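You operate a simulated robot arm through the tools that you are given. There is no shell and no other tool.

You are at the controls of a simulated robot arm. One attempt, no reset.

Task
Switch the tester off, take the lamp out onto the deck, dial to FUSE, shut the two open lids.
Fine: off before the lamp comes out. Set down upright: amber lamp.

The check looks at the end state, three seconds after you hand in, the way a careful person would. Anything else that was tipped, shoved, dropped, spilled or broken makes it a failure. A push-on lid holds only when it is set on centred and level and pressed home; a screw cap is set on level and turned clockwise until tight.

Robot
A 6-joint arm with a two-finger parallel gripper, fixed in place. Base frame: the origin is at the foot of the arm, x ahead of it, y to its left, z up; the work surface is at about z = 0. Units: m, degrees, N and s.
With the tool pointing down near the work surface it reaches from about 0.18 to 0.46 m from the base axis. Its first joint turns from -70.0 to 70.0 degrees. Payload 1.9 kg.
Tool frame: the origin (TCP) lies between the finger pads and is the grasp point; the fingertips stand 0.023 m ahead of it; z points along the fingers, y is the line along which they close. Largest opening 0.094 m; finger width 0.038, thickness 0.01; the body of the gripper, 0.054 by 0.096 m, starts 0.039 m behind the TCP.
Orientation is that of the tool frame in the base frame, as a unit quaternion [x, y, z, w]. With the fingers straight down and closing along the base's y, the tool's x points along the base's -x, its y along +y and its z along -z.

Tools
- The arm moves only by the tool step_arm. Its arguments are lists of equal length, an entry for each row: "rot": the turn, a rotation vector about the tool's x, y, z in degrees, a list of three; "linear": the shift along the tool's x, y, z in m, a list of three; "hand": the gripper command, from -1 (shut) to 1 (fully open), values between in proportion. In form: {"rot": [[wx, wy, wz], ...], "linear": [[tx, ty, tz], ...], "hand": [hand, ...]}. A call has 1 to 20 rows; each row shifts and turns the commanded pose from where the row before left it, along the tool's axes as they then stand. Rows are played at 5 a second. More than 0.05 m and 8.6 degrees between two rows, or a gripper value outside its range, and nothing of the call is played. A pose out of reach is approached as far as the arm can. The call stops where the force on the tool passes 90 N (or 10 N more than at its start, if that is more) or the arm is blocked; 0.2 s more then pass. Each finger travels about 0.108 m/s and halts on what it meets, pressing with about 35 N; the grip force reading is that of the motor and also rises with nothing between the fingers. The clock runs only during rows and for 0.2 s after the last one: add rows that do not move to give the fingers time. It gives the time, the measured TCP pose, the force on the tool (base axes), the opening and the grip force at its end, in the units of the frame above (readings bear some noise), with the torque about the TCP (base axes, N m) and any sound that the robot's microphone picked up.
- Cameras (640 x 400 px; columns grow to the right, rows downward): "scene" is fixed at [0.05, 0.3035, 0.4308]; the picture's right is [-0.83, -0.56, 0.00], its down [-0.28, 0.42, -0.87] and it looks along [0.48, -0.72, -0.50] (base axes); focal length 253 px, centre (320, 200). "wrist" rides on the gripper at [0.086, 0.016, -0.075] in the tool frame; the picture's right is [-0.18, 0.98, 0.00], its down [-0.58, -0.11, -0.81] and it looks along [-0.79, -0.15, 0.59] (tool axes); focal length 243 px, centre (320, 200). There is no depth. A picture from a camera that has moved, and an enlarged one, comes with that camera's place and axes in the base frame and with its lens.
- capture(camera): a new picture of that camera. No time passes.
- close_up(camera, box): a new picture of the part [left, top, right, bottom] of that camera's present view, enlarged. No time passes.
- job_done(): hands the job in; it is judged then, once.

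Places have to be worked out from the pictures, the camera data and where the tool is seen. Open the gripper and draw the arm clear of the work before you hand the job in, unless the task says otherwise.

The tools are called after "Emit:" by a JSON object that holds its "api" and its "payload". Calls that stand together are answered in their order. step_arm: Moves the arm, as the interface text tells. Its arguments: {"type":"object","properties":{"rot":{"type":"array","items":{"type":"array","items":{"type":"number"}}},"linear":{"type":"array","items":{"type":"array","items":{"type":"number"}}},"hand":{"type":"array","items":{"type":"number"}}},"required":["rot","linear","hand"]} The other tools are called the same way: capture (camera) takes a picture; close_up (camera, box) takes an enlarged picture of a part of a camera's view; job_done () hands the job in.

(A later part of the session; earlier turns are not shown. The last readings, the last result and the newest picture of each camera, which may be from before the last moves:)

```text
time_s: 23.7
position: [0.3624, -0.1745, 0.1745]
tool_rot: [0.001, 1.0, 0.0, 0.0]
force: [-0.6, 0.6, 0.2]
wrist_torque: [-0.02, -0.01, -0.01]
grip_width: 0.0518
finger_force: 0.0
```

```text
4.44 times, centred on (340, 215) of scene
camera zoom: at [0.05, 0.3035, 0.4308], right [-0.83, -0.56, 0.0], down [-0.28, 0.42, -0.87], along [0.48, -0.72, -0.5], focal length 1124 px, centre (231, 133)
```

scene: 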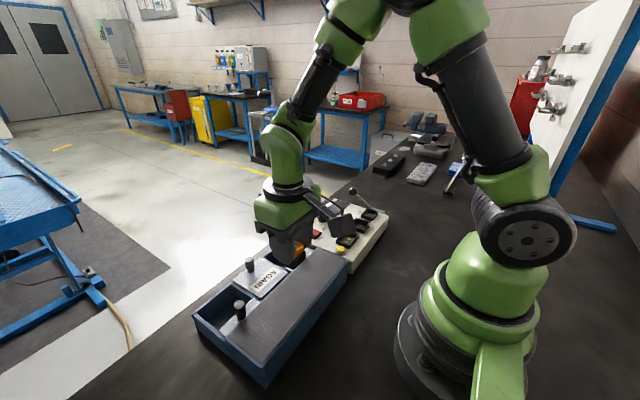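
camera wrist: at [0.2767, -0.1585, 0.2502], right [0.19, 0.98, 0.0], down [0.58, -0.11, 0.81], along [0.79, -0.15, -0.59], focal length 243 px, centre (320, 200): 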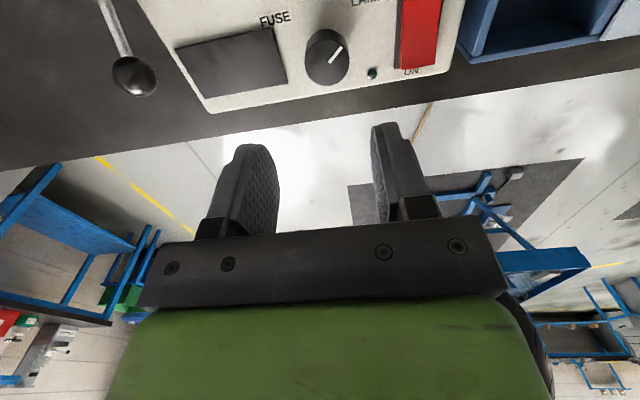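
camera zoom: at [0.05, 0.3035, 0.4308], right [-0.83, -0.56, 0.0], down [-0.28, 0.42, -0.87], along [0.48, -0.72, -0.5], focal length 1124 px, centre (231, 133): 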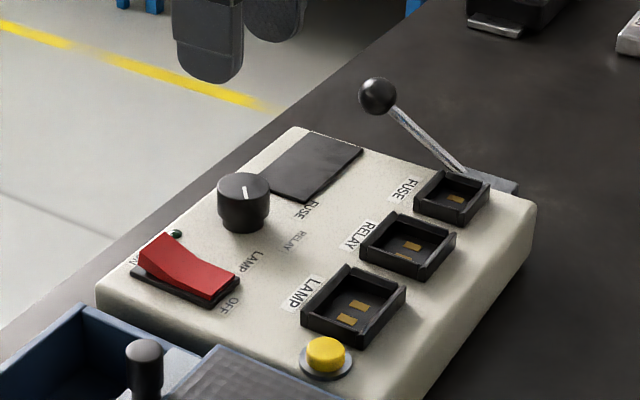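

I zoom in on the dial from here to refine its centre and pointer angle.

Emit:
{"api": "close_up", "payload": {"camera": "wrist", "box": [240, 0, 420, 110]}}

Emit:
{"api": "close_up", "payload": {"camera": "scene", "box": [310, 200, 350, 232]}}

```text
3.56 times, centred on (330, 55) of wrist
camera zoom: at [0.2767, -0.1585, 0.2502], right [0.19, 0.98, 0.0], down [0.58, -0.11, 0.81], along [0.79, -0.15, -0.59], focal length 863 px, centre (284, 716)
```

zoom: 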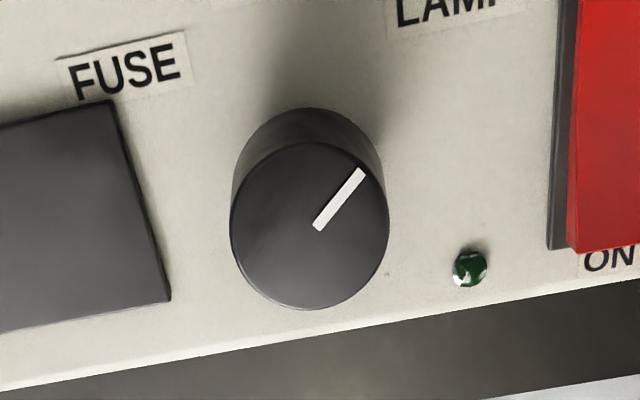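

```text
12.50 times, centred on (330, 216) of scene
camera zoom: at [0.05, 0.3035, 0.4308], right [-0.83, -0.56, 0.0], down [-0.28, 0.42, -0.87], along [0.48, -0.72, -0.5], focal length 3162 px, centre (195, 0)
```

zoom: 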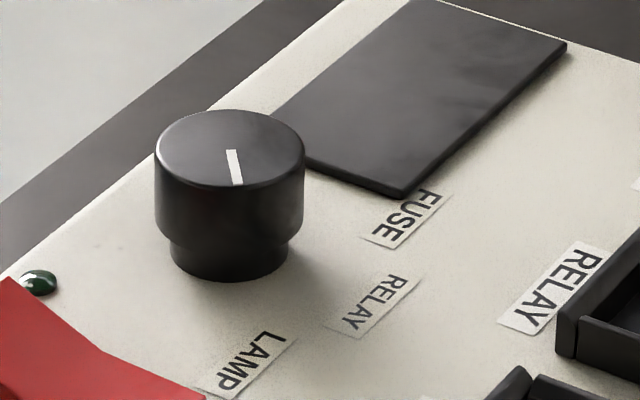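

The knob top is at about (0.360, -0.169, 0.068), Ø≈32 mm, with the pointer about 50° from -x towards +y. I pre-rotate the tool 75° clockwise so the turn to FUSE keeps the camera clear of the lever.

Emit:
{"api": "step_arm", "payload": {"rot": [[0, 0, 0], [0, 0, 8.4], [0, 0, 8.4], [0, 0, 8.4], [0, 0, 8.4], [0, 0, 8.4], [0, 0, 8.4], [0, 0, 8.4], [0, 0, 8.4], [0, 0, 7.8], [0, 0, 0], [0, 0, 0]], "linear": [[0.001, 0.0015, 0], [0, 0, 0], [0, 0, 0], [0, 0, 0], [0, 0, 0], [0, 0, 0], [0, 0, 0], [0, 0, 0], [0, 0, 0], [0, 0, 0], [0, 0, 0.03], [0, 0, 0]], "hand": [0.1, 0.1, 0.1, 0.1, 0.1, 0.1, 0.1, 0.1, 0.1, 0.1, 0.1, 0.1]}}

Emit:
{"api": "capture", "payload": {"camera": "wrist"}}

Emit:
{"api": "close_up", "payload": {"camera": "scene", "box": [280, 170, 400, 260]}}

```text
time_s: 26.3
position: [0.3592, -0.1691, 0.1407]
tool_rot: [0.609, 0.793, 0.001, 0.0]
force: [-0.1, 0.3, 0.4]
wrist_torque: [0.0, -0.02, 0.03]
grip_width: 0.0515
finger_force: 0.1
```

```text
taken
camera wrist: at [0.3538, -0.0819, 0.2168], right [1.0, 0.07, 0.0], down [0.04, -0.59, 0.81], along [0.06, -0.8, -0.59], focal length 243 px, centre (320, 200)
```

wrist: 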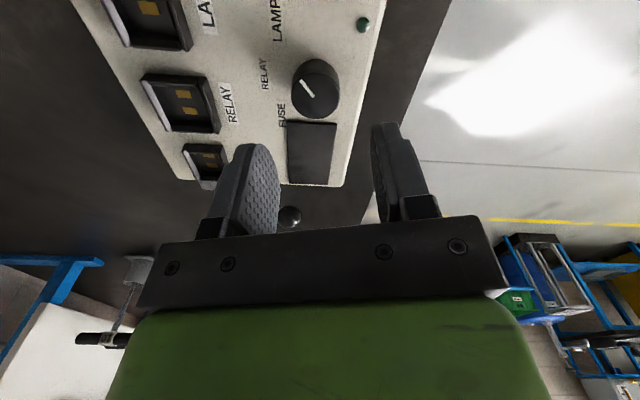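

```text
4.44 times, centred on (340, 215) of scene
camera zoom: at [0.05, 0.3035, 0.4308], right [-0.83, -0.56, 0.0], down [-0.28, 0.42, -0.87], along [0.48, -0.72, -0.5], focal length 1124 px, centre (231, 133)
```

zoom: 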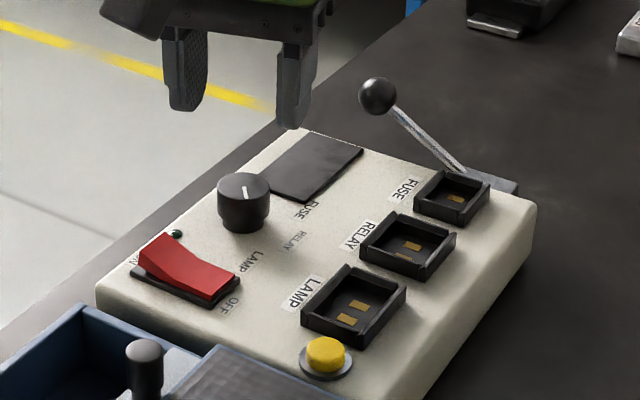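

The tool has turned 75°. I zoom in to check that the knob is centred under the TCP in this orientation.

Emit:
{"api": "close_up", "payload": {"camera": "wrist", "box": [240, 30, 400, 130]}}

```text
4.00 times, centred on (320, 80) of wrist
camera zoom: at [0.3538, -0.0819, 0.2168], right [1.0, 0.07, 0.0], down [0.04, -0.59, 0.81], along [0.06, -0.8, -0.59], focal length 970 px, centre (320, 680)
```

zoom: 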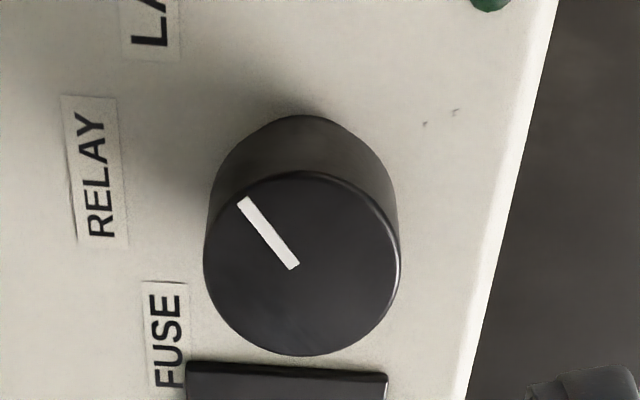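

The knob is within about 1 mm of the TCP. I descend so that the fingertips reach z≈0.054 around the knob.

Emit:
{"api": "step_arm", "payload": {"rot": [[0, 0, 0], [0, 0, 0], [0, 0, 0], [0, 0, 0], [0, 0, 0]], "linear": [[0, -0.001, 0.02], [0, 0, 0.02], [0, 0, 0.015], [0, 0, 0.009], [0, 0, 0]], "hand": [0.1, 0.1, 0.1, 0.1, 0.1]}}

Emit:
{"api": "capture", "payload": {"camera": "wrist"}}

Emit:
{"api": "close_up", "payload": {"camera": "scene", "box": [280, 170, 400, 260]}}

```text
time_s: 27.5
position: [0.3577, -0.1688, 0.0741]
tool_rot: [0.609, 0.793, 0.0, 0.0]
force: [0.7, -0.5, -0.6]
wrist_torque: [-0.02, 0.01, 0.01]
grip_width: 0.0517
finger_force: 0.1
```

```text
taken
camera wrist: at [0.3521, -0.0819, 0.1511], right [1.0, 0.08, 0.0], down [0.04, -0.59, 0.81], along [0.06, -0.8, -0.59], focal length 243 px, centre (320, 200)
```

wrist: 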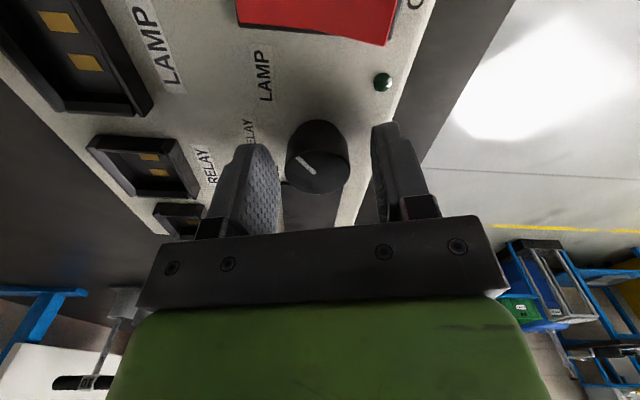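

```text
4.44 times, centred on (340, 215) of scene
camera zoom: at [0.05, 0.3035, 0.4308], right [-0.83, -0.56, 0.0], down [-0.28, 0.42, -0.87], along [0.48, -0.72, -0.5], focal length 1124 px, centre (231, 133)
```

zoom: 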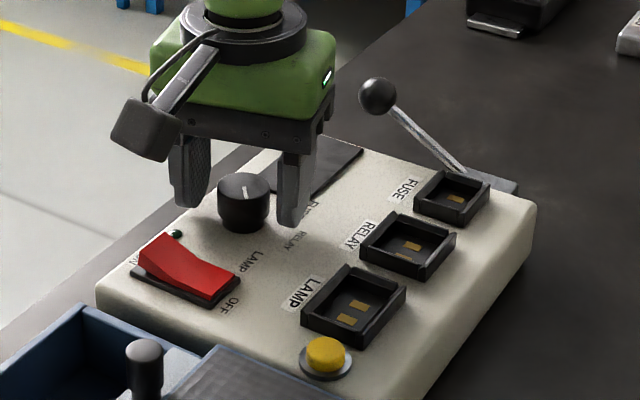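

The fingers straddle the knob. I close on it and read the side load.

Emit:
{"api": "step_arm", "payload": {"rot": [[0, 0, 0], [0, 0, 0], [0, 0, 0]], "linear": [[0, 0, 0], [0, 0, 0], [0, 0, 0]], "hand": [-0.2, -0.6, -0.9]}}

Emit:
{"api": "capture", "payload": {"camera": "wrist"}}

```text
time_s: 28.3
position: [0.3582, -0.1678, 0.0754]
tool_rot: [0.61, 0.792, 0.0, -0.002]
force: [-19.3, -2.9, 7.1]
wrist_torque: [0.06, 0.24, 0.03]
grip_width: 0.0311
finger_force: 35.1
```

```text
taken
camera wrist: at [0.3515, -0.0821, 0.1512], right [1.0, 0.07, 0.0], down [0.05, -0.59, 0.81], along [0.06, -0.8, -0.59], focal length 243 px, centre (320, 200)
```

wrist: 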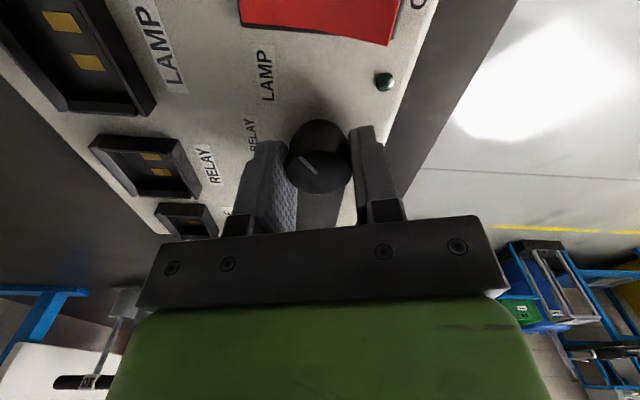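

There is a side load of about 19 N towards -x, so I shift about 1.6 mm that way along the closing axis to centre the grip.

Emit:
{"api": "step_arm", "payload": {"rot": [[0, 0, 0], [0, 0, 0]], "linear": [[0, -0.0016, 0], [0, 0, 0]], "hand": [-0.9, -0.9]}}

```text
time_s: 28.9
position: [0.358, -0.1692, 0.0749]
tool_rot: [0.609, 0.793, 0.001, -0.001]
force: [-13.7, 5.9, 10.8]
wrist_torque: [0.36, 0.33, -0.02]
grip_width: 0.0313
finger_force: 35.1
```

I fine-tune a little more to relieve the remaining load.

Emit:
{"api": "step_arm", "payload": {"rot": [[0, 0, 0], [0, 0, 0]], "linear": [[0.0007, -0.001, -0.0005], [0, 0, 0]], "hand": [-0.9, -0.9]}}

```text
time_s: 29.5
position: [0.3569, -0.1692, 0.0758]
tool_rot: [0.608, 0.794, 0.0, 0.001]
force: [13.6, 8.0, 0.8]
wrist_torque: [-0.39, -0.46, -0.03]
grip_width: 0.0313
finger_force: 34.8
```

The load is now +13.6 N in x, slightly overshot, so I go back half a millimetre.

Emit:
{"api": "step_arm", "payload": {"rot": [[0, 0, 0], [0, 0, 0]], "linear": [[0.0002, 0.0005, 0], [0, 0, 0]], "hand": [-0.9, -0.9]}}

```text
time_s: 30.1
position: [0.357, -0.1692, 0.0755]
tool_rot: [0.609, 0.793, 0.0, 0.001]
force: [12.8, 8.7, 0.5]
wrist_torque: [-0.27, -0.51, -0.02]
grip_width: 0.0312
finger_force: 35.3
```

The reading barely changed, so there is some friction. One more small nudge.

Emit:
{"api": "step_arm", "payload": {"rot": [[0, 0, 0], [0, 0, 0]], "linear": [[0.0002, 0.0005, 0], [0, 0, 0]], "hand": [-0.9, -0.9]}}

```text
time_s: 30.7
position: [0.3566, -0.1693, 0.0756]
tool_rot: [0.61, 0.793, 0.0, 0.0]
force: [12.7, 7.6, 0.1]
wrist_torque: [0.62, 0.05, -0.01]
grip_width: 0.0313
finger_force: 34.9
```

The forces are small and steady (about 15 N). I start turning counter-clockwise and watch the knob.

Emit:
{"api": "step_arm", "payload": {"rot": [[0, 0, -4], [0, 0, -6], [0, 0, -6], [0, 0, 0]], "linear": [[0, 0, 0], [0, 0, 0], [0, 0, 0], [0, 0, 0]], "hand": [-0.9, -0.9, -0.9, -0.9]}}

Emit:
{"api": "capture", "payload": {"camera": "wrist"}}

Emit:
{"api": "close_up", "payload": {"camera": "scene", "box": [280, 170, 400, 260]}}

```text
time_s: 31.7
position: [0.358, -0.1696, 0.0766]
tool_rot: [0.492, 0.87, 0.0, 0.0]
force: [13.0, 6.9, -0.1]
wrist_torque: [-0.26, -0.65, -0.02]
grip_width: 0.0311
finger_force: 35.1
```

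```text
taken
camera wrist: at [0.3264, -0.0872, 0.152], right [0.94, 0.35, 0.0], down [0.21, -0.55, 0.81], along [0.28, -0.76, -0.59], focal length 243 px, centre (320, 200)
```

wrist: 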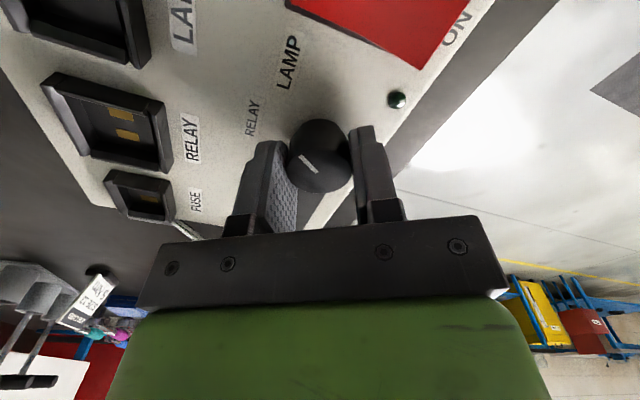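

```text
4.44 times, centred on (340, 215) of scene
camera zoom: at [0.0501, 0.3035, 0.4308], right [-0.83, -0.56, 0.0], down [-0.28, 0.42, -0.87], along [0.48, -0.72, -0.5], focal length 1124 px, centre (231, 133)
```

zoom: 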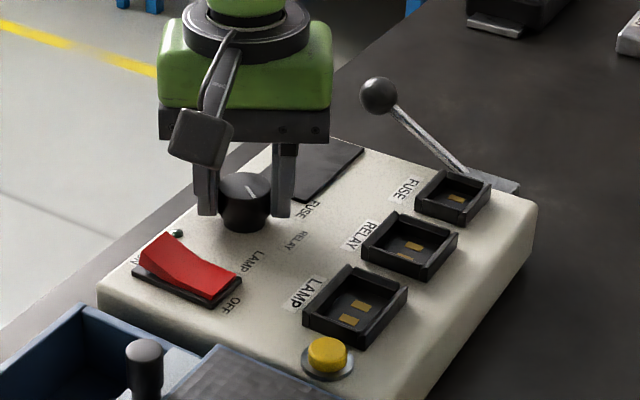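

The knob turns with the gripper. Before going on, I check whether the tester itself has shifted by comparing an earlier zoom.

Emit:
{"api": "close_up", "payload": {"camera": "scene", "box": [330, 215, 375, 255]}}

Emit:
{"api": "close_up", "payload": {"camera": "scene", "box": [310, 200, 350, 232]}}

```text
10.00 times, centred on (352, 235) of scene
camera zoom: at [0.0501, 0.3035, 0.4308], right [-0.83, -0.56, 0.0], down [-0.28, 0.42, -0.87], along [0.48, -0.72, -0.5], focal length 2530 px, centre (-5, -150)
```

zoom: 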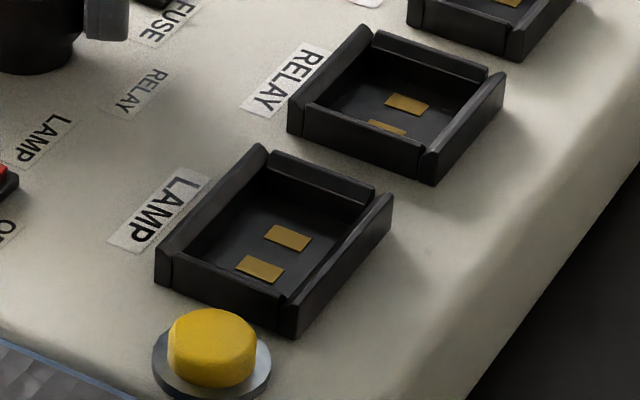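

```text
12.50 times, centred on (330, 216) of scene
camera zoom: at [0.0501, 0.3035, 0.4308], right [-0.83, -0.56, 0.0], down [-0.28, 0.42, -0.87], along [0.48, -0.72, -0.5], focal length 3162 px, centre (195, 0)
```

zoom: 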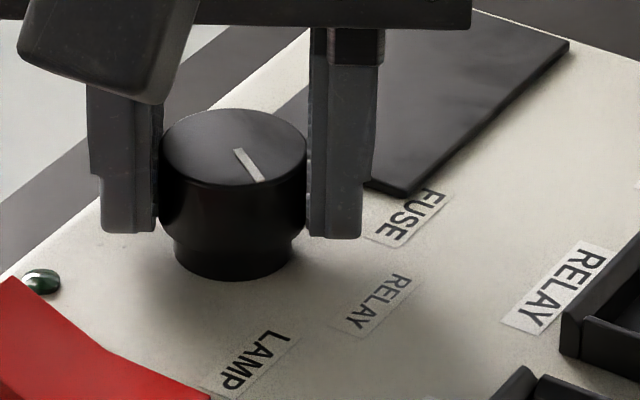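

The tester shifted only about 1 mm, which is negligible, but it can slide, so I stay gentle. I continue rotating smoothly.

Emit:
{"api": "step_arm", "payload": {"rot": [[0, 0, -6], [0, 0, -6], [0, 0, -6], [0, 0, -6], [0, 0, -6], [0, 0, -6], [0, 0, 0]], "linear": [[0, 0, 0], [0, 0, 0], [0, 0, 0], [0, 0, 0], [0, 0, 0], [0, 0, 0], [0, 0, 0]], "hand": [-0.9, -0.9, -0.9, -0.9, -0.9, -0.9, -0.9]}}

Emit:
{"api": "close_up", "payload": {"camera": "scene", "box": [310, 200, 350, 232]}}

Emit:
{"api": "close_up", "payload": {"camera": "scene", "box": [330, 215, 375, 255]}}

```text
time_s: 33.3
position: [0.3579, -0.1701, 0.0755]
tool_rot: [0.201, 0.98, 0.0, 0.0]
force: [6.6, 9.6, -1.0]
wrist_torque: [0.38, 0.15, 0.0]
grip_width: 0.0313
finger_force: 34.8
```

```text
12.50 times, centred on (330, 216) of scene
camera zoom: at [0.0501, 0.3035, 0.4308], right [-0.83, -0.56, 0.0], down [-0.28, 0.42, -0.87], along [0.48, -0.72, -0.5], focal length 3162 px, centre (195, 0)
```

zoom: 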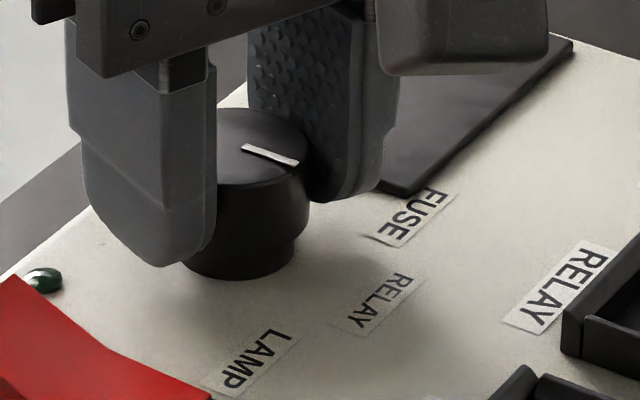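

```text
10.00 times, centred on (352, 235) of scene
camera zoom: at [0.0501, 0.3035, 0.4308], right [-0.83, -0.56, 0.0], down [-0.28, 0.42, -0.87], along [0.48, -0.72, -0.5], focal length 2530 px, centre (-5, -150)
```

zoom: 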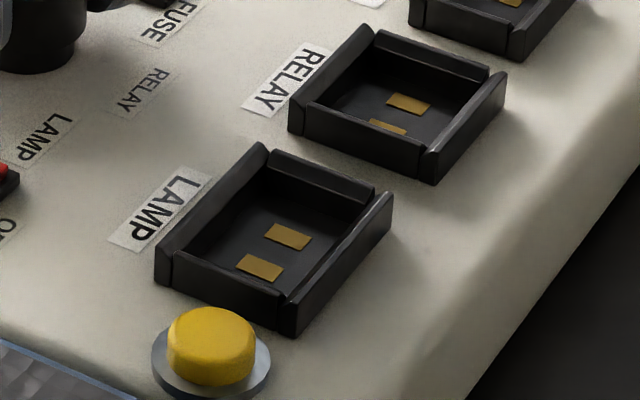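

The pointer is now about at RELAY after 52°. I continue another 48° and then check.

Emit:
{"api": "step_arm", "payload": {"rot": [[0, 0, -6], [0, 0, -6], [0, 0, -6], [0, 0, -6], [0, 0, -6], [0, 0, -6], [0, 0, -6], [0, 0, -4], [0, 0, 0]], "linear": [[0, 0, 0], [0, 0, 0], [0, 0, 0], [0, 0, 0], [0, 0, 0], [0, 0, 0], [0, 0, 0], [0, 0, 0], [0, 0, 0]], "hand": [-0.9, -0.9, -0.9, -0.9, -0.9, -0.9, -0.9, -0.9, -0.9]}}

Emit:
{"api": "close_up", "payload": {"camera": "scene", "box": [310, 200, 350, 232]}}

Emit:
{"api": "capture", "payload": {"camera": "wrist"}}

```text
time_s: 35.3
position: [0.3575, -0.17, 0.0774]
tool_rot: [-0.199, 0.98, 0.0, 0.001]
force: [14.9, 13.5, -0.1]
wrist_torque: [0.13, -0.09, 0.01]
grip_width: 0.0315
finger_force: 35.5
```

```text
12.50 times, centred on (330, 216) of scene
camera zoom: at [0.05, 0.3035, 0.4308], right [-0.83, -0.56, 0.0], down [-0.28, 0.42, -0.87], along [0.48, -0.72, -0.5], focal length 3162 px, centre (195, 0)
```

zoom: 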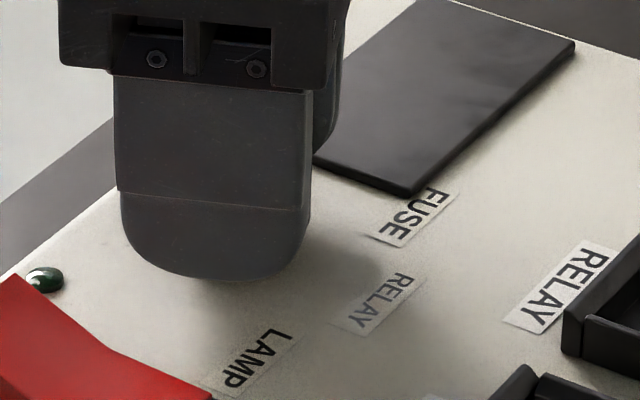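

```text
taken
camera wrist: at [0.2715, -0.1887, 0.1524], right [-0.22, 0.98, 0.0], down [0.58, 0.13, 0.81], along [0.79, 0.17, -0.59], focal length 243 px, centre (320, 200)
```

wrist: 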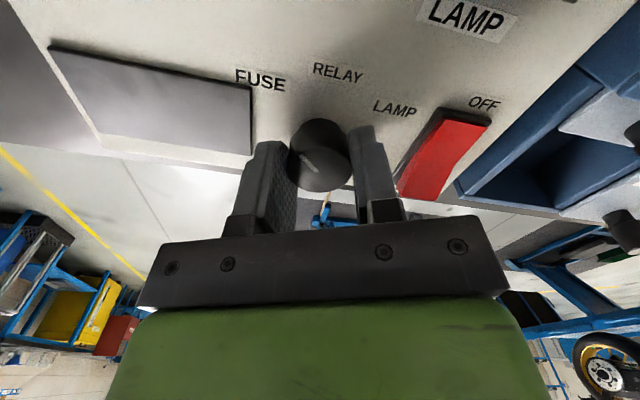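

I zoom in on the knob to see where the pointer is.

Emit:
{"api": "close_up", "payload": {"camera": "wrist", "box": [220, 50, 420, 200]}}

```text
2.67 times, centred on (320, 125) of wrist
camera zoom: at [0.2715, -0.1887, 0.1524], right [-0.22, 0.98, 0.0], down [0.58, 0.13, 0.81], along [0.79, 0.17, -0.59], focal length 647 px, centre (320, 400)
```

zoom: 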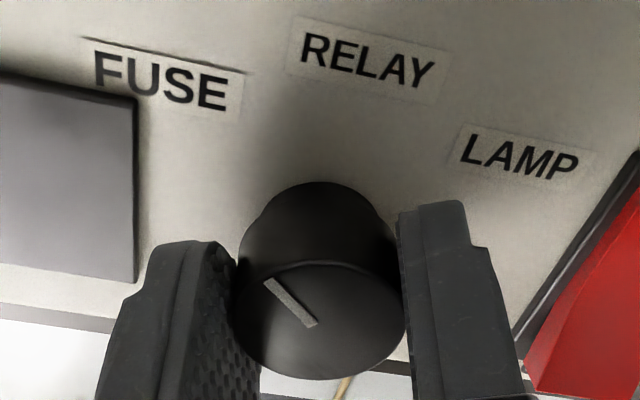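

The pointer is at about 49° towards FUSE (label direction about 51°). I turn 2° more, then release the knob slowly.

Emit:
{"api": "step_arm", "payload": {"rot": [[0, 0, -2], [0, 0, 0], [0, 0, 0], [0, 0, 0], [0, 0, 0]], "linear": [[0, 0, 0], [0, 0, 0], [0, 0, 0], [0, 0, 0], [0, 0, 0]], "hand": [-0.9, -0.9, -0.25, -0.1, 0.1]}}

Emit:
{"api": "close_up", "payload": {"camera": "wrist", "box": [220, 50, 420, 200]}}

Emit:
{"api": "close_up", "payload": {"camera": "scene", "box": [330, 215, 375, 255]}}

```text
time_s: 36.5
position: [0.3584, -0.1698, 0.0756]
tool_rot: [-0.217, 0.976, 0.0, 0.001]
force: [0.1, 0.2, -0.4]
wrist_torque: [0.05, -0.01, -0.02]
grip_width: 0.0519
finger_force: 0.1
```

```text
2.67 times, centred on (320, 125) of wrist
camera zoom: at [0.2723, -0.1916, 0.1526], right [-0.25, 0.97, 0.0], down [0.57, 0.15, 0.81], along [0.78, 0.2, -0.59], focal length 647 px, centre (320, 400)
```

zoom: 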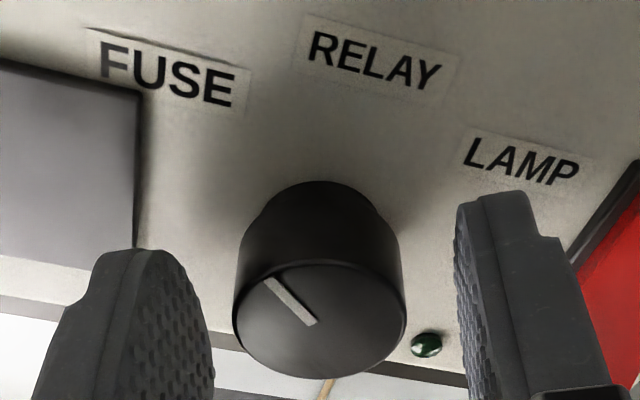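

```text
10.00 times, centred on (352, 235) of scene
camera zoom: at [0.05, 0.3035, 0.4308], right [-0.83, -0.56, 0.0], down [-0.28, 0.42, -0.87], along [0.48, -0.72, -0.5], focal length 2530 px, centre (-5, -150)
```

zoom: 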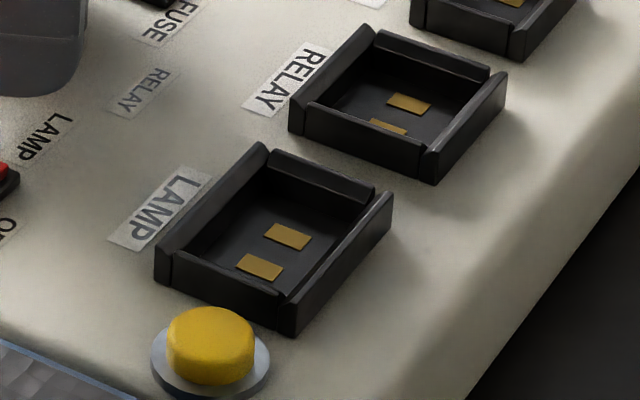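

The knob is released with the pointer at FUSE. I rise straight up, then turn the tool back to its neutral yaw.

Emit:
{"api": "step_arm", "payload": {"rot": [[0, 0, 0], [0, 0, 0], [0, 0, 0], [0, 0, 8.4], [0, 0, 8.4], [0, 0, 8.2], [0, 0, 0]], "linear": [[0, 0, -0.02], [0, 0, -0.04], [0, 0, -0.04], [0, 0, 0], [0, 0, 0], [0, 0, 0], [0, 0, 0]], "hand": [0.1, 0.1, 0.1, 0.1, 0.1, 0.1, 0.1]}}

Emit:
{"api": "close_up", "payload": {"camera": "wrist", "box": [240, 0, 420, 110]}}

Emit:
{"api": "close_up", "payload": {"camera": "scene", "box": [310, 200, 350, 232]}}

Emit:
{"api": "capture", "payload": {"camera": "scene"}}

```text
time_s: 38.1
position: [0.3576, -0.1701, 0.1773]
tool_rot: [0.002, 1.0, 0.0, 0.0]
force: [0.4, -1.1, 0.1]
wrist_torque: [0.01, 0.0, -0.02]
grip_width: 0.0518
finger_force: 0.0
```

```text
3.56 times, centred on (330, 55) of wrist
camera zoom: at [0.2708, -0.1536, 0.2534], right [0.19, 0.98, 0.0], down [0.58, -0.11, 0.81], along [0.79, -0.15, -0.59], focal length 863 px, centre (284, 716)
```

zoom: 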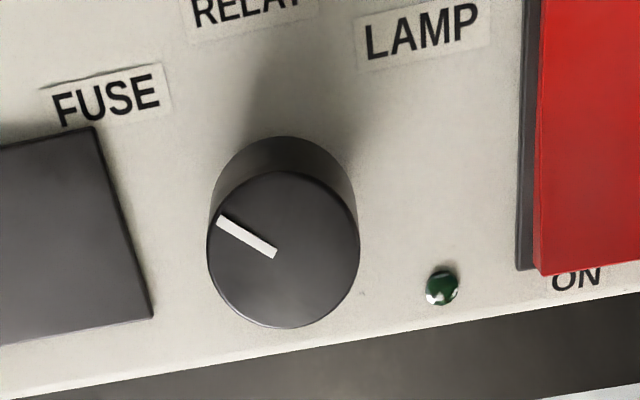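

```text
12.50 times, centred on (330, 216) of scene
camera zoom: at [0.05, 0.3035, 0.4308], right [-0.83, -0.56, 0.0], down [-0.28, 0.42, -0.87], along [0.48, -0.72, -0.5], focal length 3162 px, centre (195, 0)
```

zoom: 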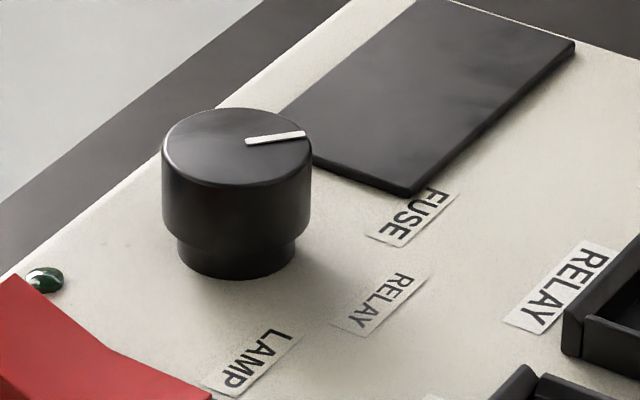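

```text
taken
```

scene: 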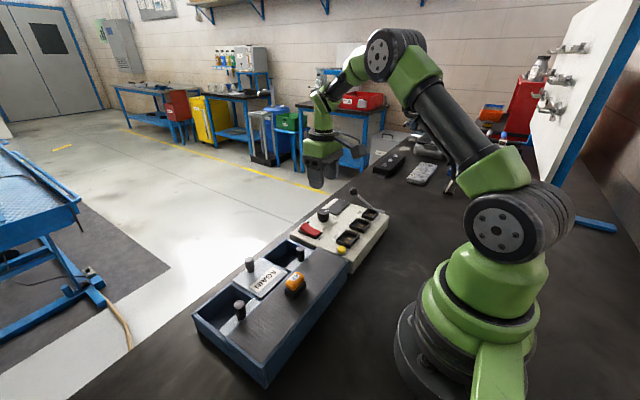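

The dial is set to FUSE. The measured pointer angle mirrors the original LAMP angle and the tester has barely moved. Next are the lids: I move near the right open lid's knob, at about (0.31, -0.011), and look.

Emit:
{"api": "step_arm", "payload": {"rot": [[0, 0, 0], [0, 0, 0], [0, 0, 0], [0, 0, 0], [0, 0, 0], [0, 0, 0]], "linear": [[0.01, 0.03, 0], [0.02, 0.035, 0], [0.02, 0.035, 0], [0.01, 0.035, 0], [0.006, 0.024, 0], [0, 0, 0]], "hand": [0, 0, 0, 0, 0, 0]}}

Emit:
{"api": "capture", "payload": {"camera": "wrist"}}

Emit:
{"api": "close_up", "payload": {"camera": "scene", "box": [220, 210, 340, 300]}}

```text
time_s: 39.5
position: [0.2896, -0.0103, 0.1769]
tool_rot: [0.001, 1.0, -0.001, 0.0]
force: [0.3, -1.3, -0.2]
wrist_torque: [-0.03, 0.02, 0.01]
grip_width: 0.047
finger_force: 0.0
```

```text
taken
camera wrist: at [0.2021, 0.0046, 0.2521], right [0.19, 0.98, 0.0], down [0.58, -0.11, 0.81], along [0.79, -0.15, -0.59], focal length 243 px, centre (320, 200)
```

wrist: 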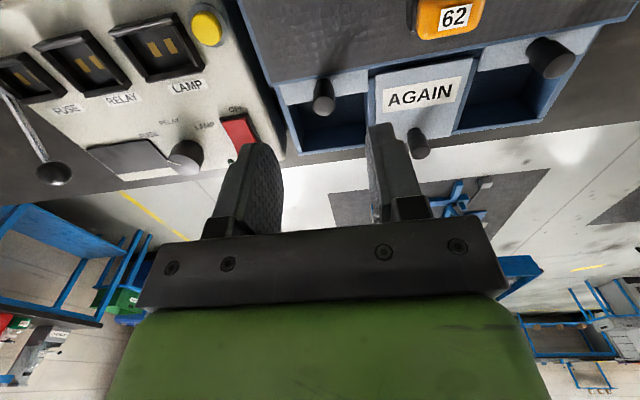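

```text
4.44 times, centred on (280, 255) of scene
camera zoom: at [0.05, 0.3035, 0.4308], right [-0.83, -0.56, 0.0], down [-0.28, 0.42, -0.87], along [0.48, -0.72, -0.5], focal length 1124 px, centre (498, -44)
```

zoom: 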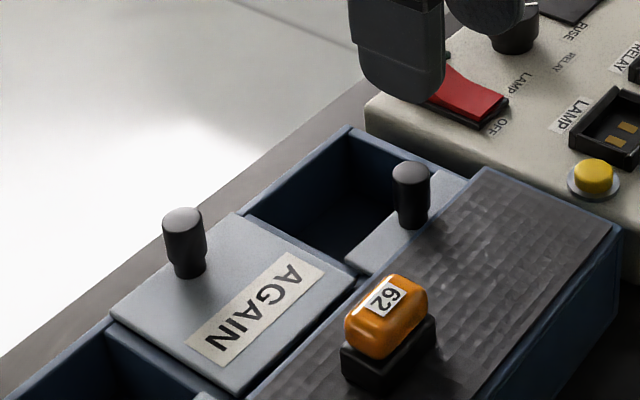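

I enlarge the knob for precise coordinates.

Emit:
{"api": "close_up", "payload": {"camera": "wrist", "box": [250, 40, 480, 170]}}

Emit:
{"api": "close_up", "payload": {"camera": "scene", "box": [280, 230, 330, 270]}}

```text
2.78 times, centred on (365, 105) of wrist
camera zoom: at [0.2021, 0.0046, 0.2521], right [0.19, 0.98, 0.0], down [0.58, -0.11, 0.81], along [0.79, -0.15, -0.59], focal length 675 px, centre (195, 464)
```

zoom: 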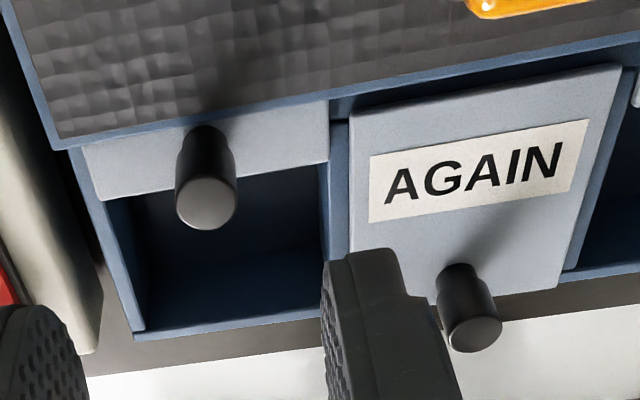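

```text
10.00 times, centred on (305, 250) of scene
camera zoom: at [0.05, 0.3035, 0.4308], right [-0.83, -0.56, 0.0], down [-0.28, 0.42, -0.87], along [0.48, -0.72, -0.5], focal length 2530 px, centre (470, -300)
```

zoom: 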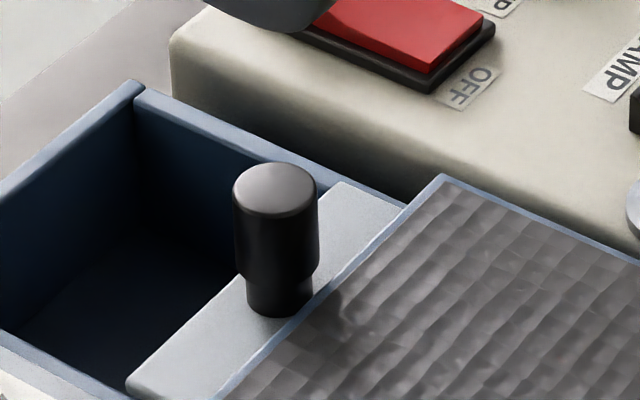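

The right lid's knob is at about (0.312, -0.012, top 0.076), with a ~16 mm gripping zone. The closed lid's knob is at x≈0.378, so travel is about 66 mm. I move over it, biased 5 mm forward to clear the deck edge.

Emit:
{"api": "step_arm", "payload": {"rot": [[0, 0, 0], [0, 0, 0], [0, 0, 0], [0, 0, 0], [0, 0, 0]], "linear": [[-0.0257, -0.0022, 0], [0, 0, 0.03], [0, 0, 0.03], [0, 0, 0.015], [0, 0, 0]], "hand": [0, 0, 0, 0, 0]}}

Emit:
{"api": "capture", "payload": {"camera": "wrist"}}

Emit:
{"api": "close_up", "payload": {"camera": "scene", "box": [250, 200, 350, 280]}}

```text
time_s: 40.7
position: [0.3148, -0.0114, 0.1003]
tool_rot: [0.001, 1.0, -0.001, 0.0]
force: [-0.1, -0.3, -0.2]
wrist_torque: [-0.01, 0.01, -0.02]
grip_width: 0.0471
finger_force: 0.1
```

```text
taken
camera wrist: at [0.2284, 0.0032, 0.1767], right [0.18, 0.98, 0.0], down [0.58, -0.11, 0.81], along [0.79, -0.15, -0.59], focal length 243 px, centre (320, 200)
```

wrist: 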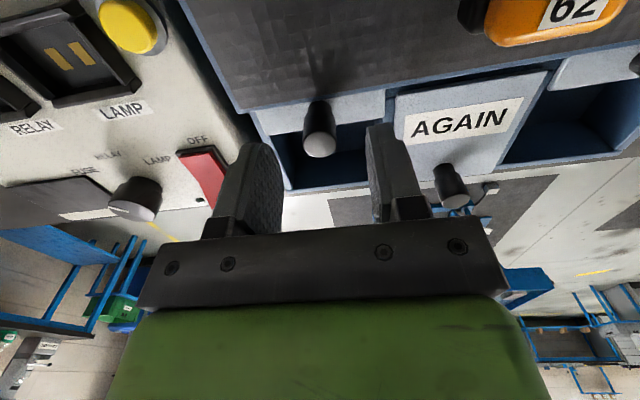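

```text
5.00 times, centred on (300, 240) of scene
camera zoom: at [0.05, 0.3035, 0.4308], right [-0.83, -0.56, 0.0], down [-0.28, 0.42, -0.87], along [0.48, -0.72, -0.5], focal length 1265 px, centre (420, 0)
```

zoom: 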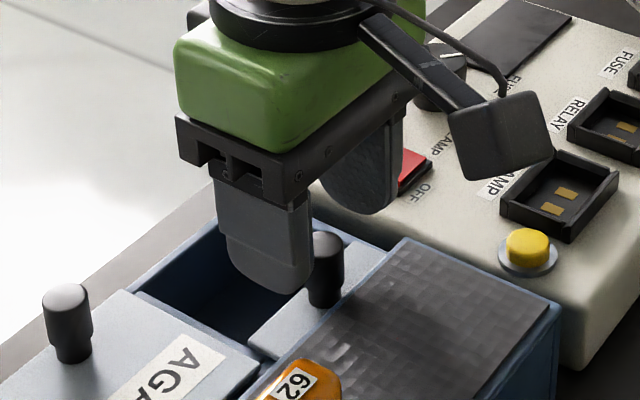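

The knob is between the fingers laterally. I descend to TCP z≈0.085.

Emit:
{"api": "step_arm", "payload": {"rot": [[0, 0, 0], [0, 0, 0], [0, 0, 0]], "linear": [[0, -0.0005, 0.01], [0, 0, 0.007], [0, 0, 0]], "hand": [0, 0, 0]}}

Emit:
{"api": "close_up", "payload": {"camera": "scene", "box": [270, 220, 330, 280]}}

Emit:
{"api": "close_up", "payload": {"camera": "wrist", "box": [220, 80, 420, 230]}}

```text
time_s: 41.5
position: [0.3168, -0.0144, 0.0833]
tool_rot: [0.001, 1.0, 0.0, 0.0]
force: [-0.4, 0.0, -0.5]
wrist_torque: [0.02, 0.02, 0.0]
grip_width: 0.0473
finger_force: 0.1
```

```text
6.67 times, centred on (300, 250) of scene
camera zoom: at [0.05, 0.3035, 0.4308], right [-0.83, -0.56, 0.0], down [-0.28, 0.42, -0.87], along [0.48, -0.72, -0.5], focal length 1687 px, centre (453, -133)
```

zoom: 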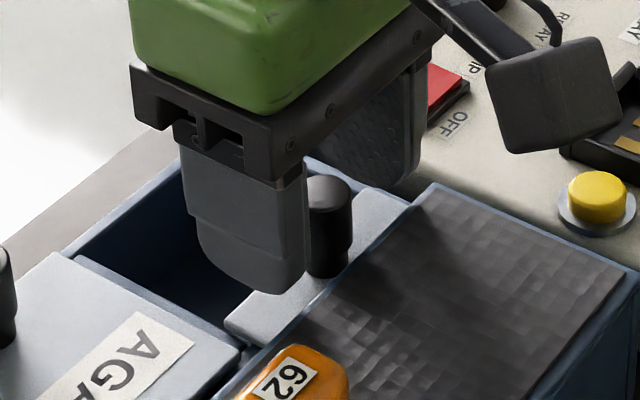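

```text
2.67 times, centred on (320, 155) of wrist
camera zoom: at [0.2306, 0.0019, 0.16], right [0.18, 0.98, 0.0], down [0.58, -0.11, 0.81], along [0.79, -0.15, -0.59], focal length 647 px, centre (320, 320)
```

zoom: 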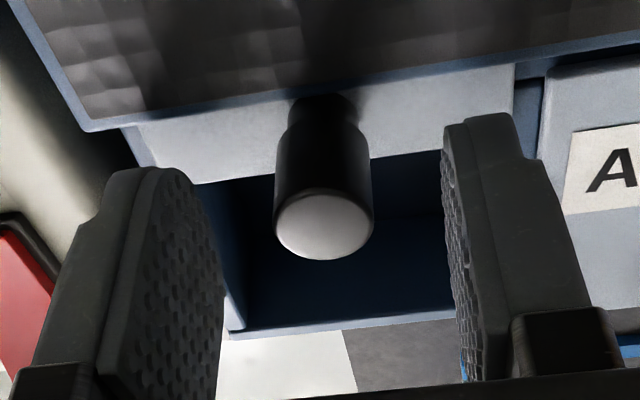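

The fingers straddle the knob just ahead of the deck edge. I close on it.

Emit:
{"api": "step_arm", "payload": {"rot": [[0, 0, 0], [0, 0, 0], [0, 0, 0]], "linear": [[0, 0, 0], [0, 0, 0], [0, 0, 0]], "hand": [-0.5, -0.8, -1]}}

Emit:
{"api": "close_up", "payload": {"camera": "wrist", "box": [220, 80, 420, 230]}}

```text
time_s: 42.3
position: [0.3165, -0.0127, 0.0842]
tool_rot: [0.002, 1.0, -0.001, 0.0]
force: [0.8, 21.3, -0.9]
wrist_torque: [0.47, -0.03, -0.12]
grip_width: 0.0173
finger_force: 35.0
```

```text
2.67 times, centred on (320, 155) of wrist
camera zoom: at [0.2305, 0.0024, 0.1602], right [0.18, 0.98, 0.0], down [0.58, -0.11, 0.81], along [0.79, -0.15, -0.59], focal length 647 px, centre (320, 320)
```

zoom: 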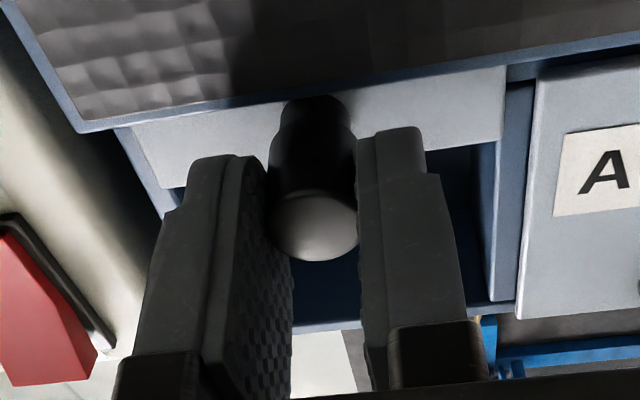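

Side load is +21 N in y, so I shift +1.2 mm in y.

Emit:
{"api": "step_arm", "payload": {"rot": [[0, 0, 0], [0, 0, 0]], "linear": [[0, 0.0012, 0], [0, 0, 0]], "hand": [-1, -1]}}

```text
time_s: 42.9
position: [0.3174, -0.0123, 0.0839]
tool_rot: [0.002, 1.0, 0.0, 0.0]
force: [0.2, 14.3, 6.5]
wrist_torque: [0.37, 0.39, -0.06]
grip_width: 0.0171
finger_force: 34.9
```

A bit more shift in +y to relieve it.

Emit:
{"api": "step_arm", "payload": {"rot": [[0, 0, 0], [0, 0, 0]], "linear": [[0, 0.0008, 0], [0, 0, 0]], "hand": [-1, -1]}}

```text
time_s: 43.5
position: [0.3161, -0.0118, 0.0845]
tool_rot: [-0.001, 1.0, -0.001, 0.0]
force: [1.3, -18.9, 0.1]
wrist_torque: [-0.34, -0.41, 0.11]
grip_width: 0.0169
finger_force: 34.6
```

The load now reads -19 N, an overshoot, so I go back 0.4 mm.

Emit:
{"api": "step_arm", "payload": {"rot": [[0, 0, 0], [0, 0, 0]], "linear": [[0, -0.0004, 0], [0, 0, 0]], "hand": [-1, -1]}}

Emit:
{"api": "close_up", "payload": {"camera": "scene", "box": [180, 180, 400, 390]}}

```text
time_s: 44.1
position: [0.3165, -0.011, 0.0845]
tool_rot: [0.0, 1.0, 0.0, 0.001]
force: [3.3, -10.3, -0.1]
wrist_torque: [-0.27, -0.2, 0.08]
grip_width: 0.0171
finger_force: 35.1
```

```text
1.90 times, centred on (290, 285) of scene
camera zoom: at [0.05, 0.3035, 0.4308], right [-0.83, -0.56, 0.0], down [-0.28, 0.42, -0.87], along [0.48, -0.72, -0.5], focal length 482 px, centre (377, 38)
```

zoom: 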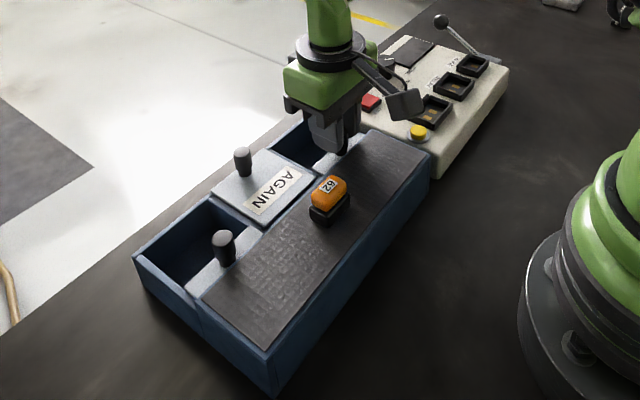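

The load is acceptable. I slide the lid forward (+x) 30 mm first and check that it follows and the box stays put.

Emit:
{"api": "step_arm", "payload": {"rot": [[0, 0, 0], [0, 0, 0], [0, 0, 0], [0, 0, 0], [0, 0, 0]], "linear": [[-0.004, 0, 0], [-0.008, 0, 0], [-0.009, 0, 0], [-0.009, 0, 0], [0, 0, 0]], "hand": [-1, -1, -1, -1, -1]}}

Emit:
{"api": "close_up", "payload": {"camera": "scene", "box": [180, 180, 400, 390]}}

Emit:
{"api": "close_up", "payload": {"camera": "wrist", "box": [160, 0, 560, 230]}}

```text
time_s: 45.3
position: [0.3472, -0.0109, 0.0839]
tool_rot: [0.0, 1.0, 0.0, 0.0]
force: [0.0, 8.4, 0.7]
wrist_torque: [0.19, 0.92, -0.05]
grip_width: 0.0172
finger_force: 35.2
```

```text
1.90 times, centred on (290, 285) of scene
camera zoom: at [0.05, 0.3035, 0.4308], right [-0.83, -0.56, 0.0], down [-0.28, 0.42, -0.87], along [0.48, -0.72, -0.5], focal length 482 px, centre (377, 38)
```

zoom: 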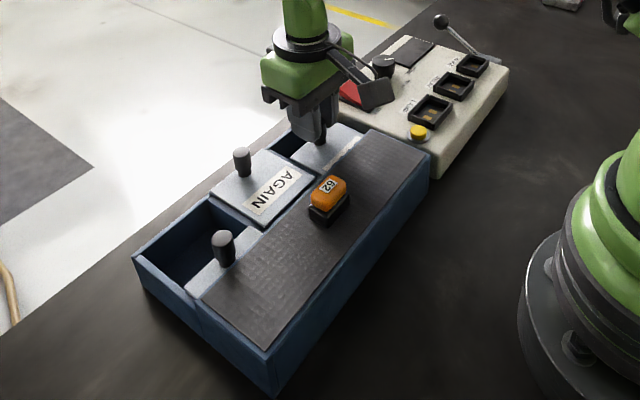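

```text
1.60 times, centred on (360, 115) of wrist
camera zoom: at [0.261, 0.0045, 0.1604], right [0.19, 0.98, 0.0], down [0.58, -0.11, 0.81], along [0.79, -0.15, -0.59], focal length 388 px, centre (256, 336)
```

zoom: 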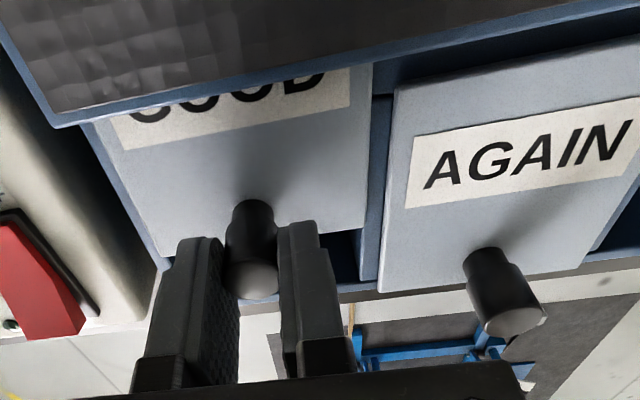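

The lid labelled "GOOD" slides well and the box isn't moving. I continue 28 mm more.

Emit:
{"api": "step_arm", "payload": {"rot": [[0, 0, 0], [0, 0, 0], [0, 0, 0], [0, 0, 0], [0, 0, 0]], "linear": [[-0.008, 0, 0], [-0.008, 0, 0], [-0.007, 0, 0], [-0.005, 0, 0], [0, 0, 0]], "hand": [-1, -1, -1, -1, -1]}}

Emit:
{"api": "close_up", "payload": {"camera": "wrist", "box": [160, 0, 560, 230]}}

Emit:
{"api": "close_up", "payload": {"camera": "scene", "box": [220, 210, 340, 300]}}

```text
time_s: 46.5
position: [0.3745, -0.0114, 0.0843]
tool_rot: [0.0, 1.0, 0.0, 0.0]
force: [0.7, 8.0, 0.6]
wrist_torque: [0.2, 0.02, -0.03]
grip_width: 0.0171
finger_force: 35.1
```

```text
1.60 times, centred on (360, 115) of wrist
camera zoom: at [0.2883, 0.0045, 0.1603], right [0.18, 0.98, 0.0], down [0.58, -0.11, 0.81], along [0.79, -0.15, -0.59], focal length 388 px, centre (256, 336)
```

zoom: 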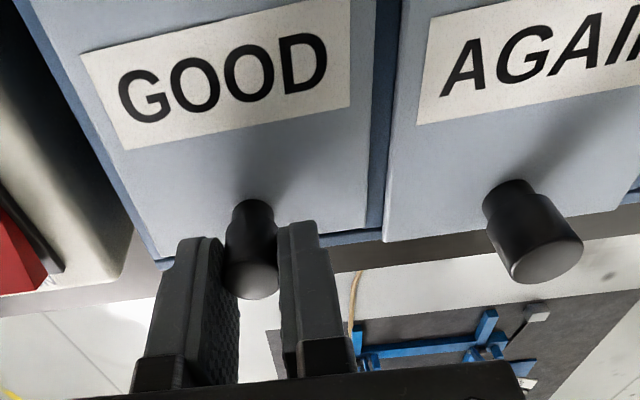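

```text
4.44 times, centred on (280, 255) of scene
camera zoom: at [0.05, 0.3035, 0.4308], right [-0.83, -0.56, 0.0], down [-0.28, 0.42, -0.87], along [0.48, -0.72, -0.5], focal length 1124 px, centre (498, -44)
```

zoom: 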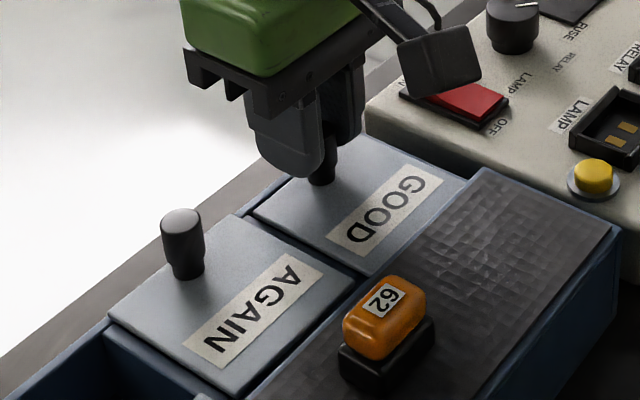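

About 8 mm remains compared with the AGAIN knob. I approach the stop in small steps, watching the x force.

Emit:
{"api": "step_arm", "payload": {"rot": [[0, 0, 0], [0, 0, 0], [0, 0, 0], [0, 0, 0]], "linear": [[-0.003, 0, 0], [-0.002, 0, 0], [-0.001, 0, 0], [0, 0, 0]], "hand": [-1, -1, -1, -1]}}

Emit:
{"api": "close_up", "payload": {"camera": "wrist", "box": [160, 0, 560, 230]}}

```text
time_s: 47.5
position: [0.3813, -0.0106, 0.0847]
tool_rot: [0.0, 1.0, 0.0, 0.0]
force: [-1.3, 3.9, -0.6]
wrist_torque: [0.08, 0.53, -0.06]
grip_width: 0.0173
finger_force: 34.7
```

```text
1.60 times, centred on (360, 115) of wrist
camera zoom: at [0.2944, 0.0046, 0.1604], right [0.19, 0.98, 0.0], down [0.58, -0.11, 0.81], along [0.79, -0.15, -0.59], focal length 388 px, centre (256, 336)
```

zoom: 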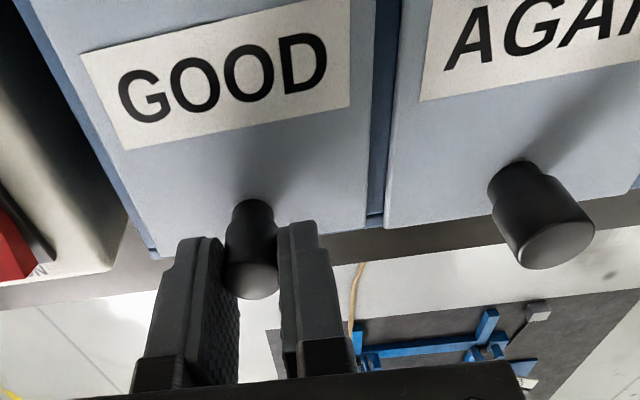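

Nearly flush, with maybe 1–2 mm to go. I continue in 1 mm steps.

Emit:
{"api": "step_arm", "payload": {"rot": [[0, 0, 0], [0, 0, 0]], "linear": [[-0.001, 0, 0], [0, 0, 0]], "hand": [-1, -1]}}

Emit:
{"api": "close_up", "payload": {"camera": "wrist", "box": [300, 60, 480, 180]}}

```text
time_s: 48.1
position: [0.3828, -0.012, 0.0844]
tool_rot: [0.0, 1.0, -0.001, 0.0]
force: [-0.6, 9.4, 0.0]
wrist_torque: [0.19, 0.08, -0.07]
grip_width: 0.017
finger_force: 34.5
```

```text
3.33 times, centred on (390, 120) of wrist
camera zoom: at [0.2956, 0.0038, 0.1605], right [0.19, 0.98, 0.0], down [0.58, -0.11, 0.81], along [0.79, -0.15, -0.59], focal length 809 px, centre (87, 467)
```

zoom: 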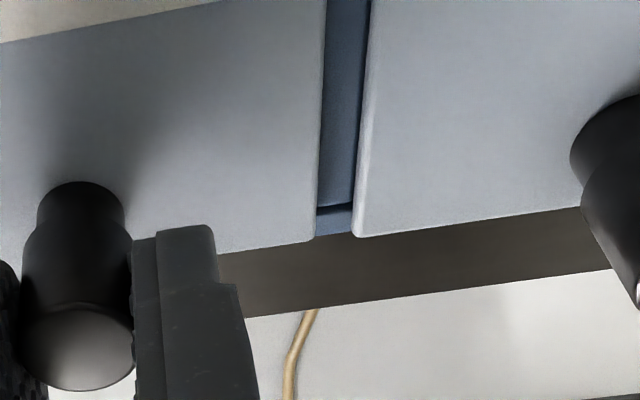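

Within about 0.6 mm of flush with AGAIN, and no stop force yet. One more millimetre.

Emit:
{"api": "step_arm", "payload": {"rot": [[0, 0, 0], [0, 0, 0]], "linear": [[-0.001, 0, 0], [0, 0, 0]], "hand": [-1, -1]}}

Emit:
{"api": "close_up", "payload": {"camera": "wrist", "box": [300, 60, 480, 180]}}

```text
time_s: 48.7
position: [0.3826, -0.0108, 0.0844]
tool_rot: [0.001, 1.0, 0.0, -0.002]
force: [-7.0, -2.1, 0.0]
wrist_torque: [-0.05, 0.13, 0.03]
grip_width: 0.017
finger_force: 35.4
```

```text
3.33 times, centred on (390, 120) of wrist
camera zoom: at [0.2967, 0.0039, 0.1606], right [0.19, 0.98, 0.0], down [0.58, -0.11, 0.81], along [0.79, -0.15, -0.59], focal length 809 px, centre (87, 467)
```

zoom: 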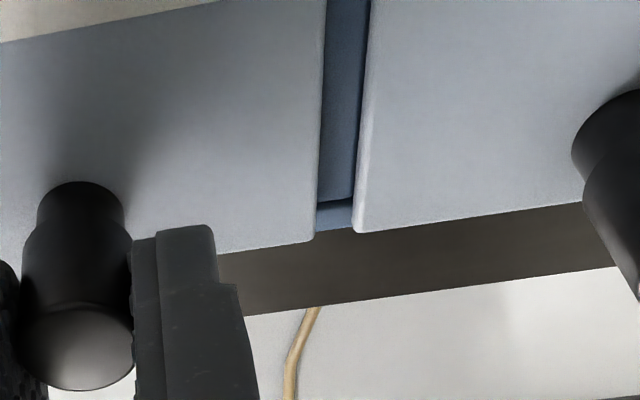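

The stop force is beginning (-7 N) and the lid edge is flush with AGAIN. I confirm with a tiny 0.4 mm push.

Emit:
{"api": "step_arm", "payload": {"rot": [[0, 0, 0], [0, 0, 0]], "linear": [[-0.0004, 0, 0], [0, 0, 0]], "hand": [-1, -1]}}

```text
time_s: 49.3
position: [0.3829, -0.0123, 0.0845]
tool_rot: [0.001, 1.0, 0.0, -0.003]
force: [-19.3, -4.7, 3.7]
wrist_torque: [-0.17, 0.7, 0.03]
grip_width: 0.0172
finger_force: 34.6
```

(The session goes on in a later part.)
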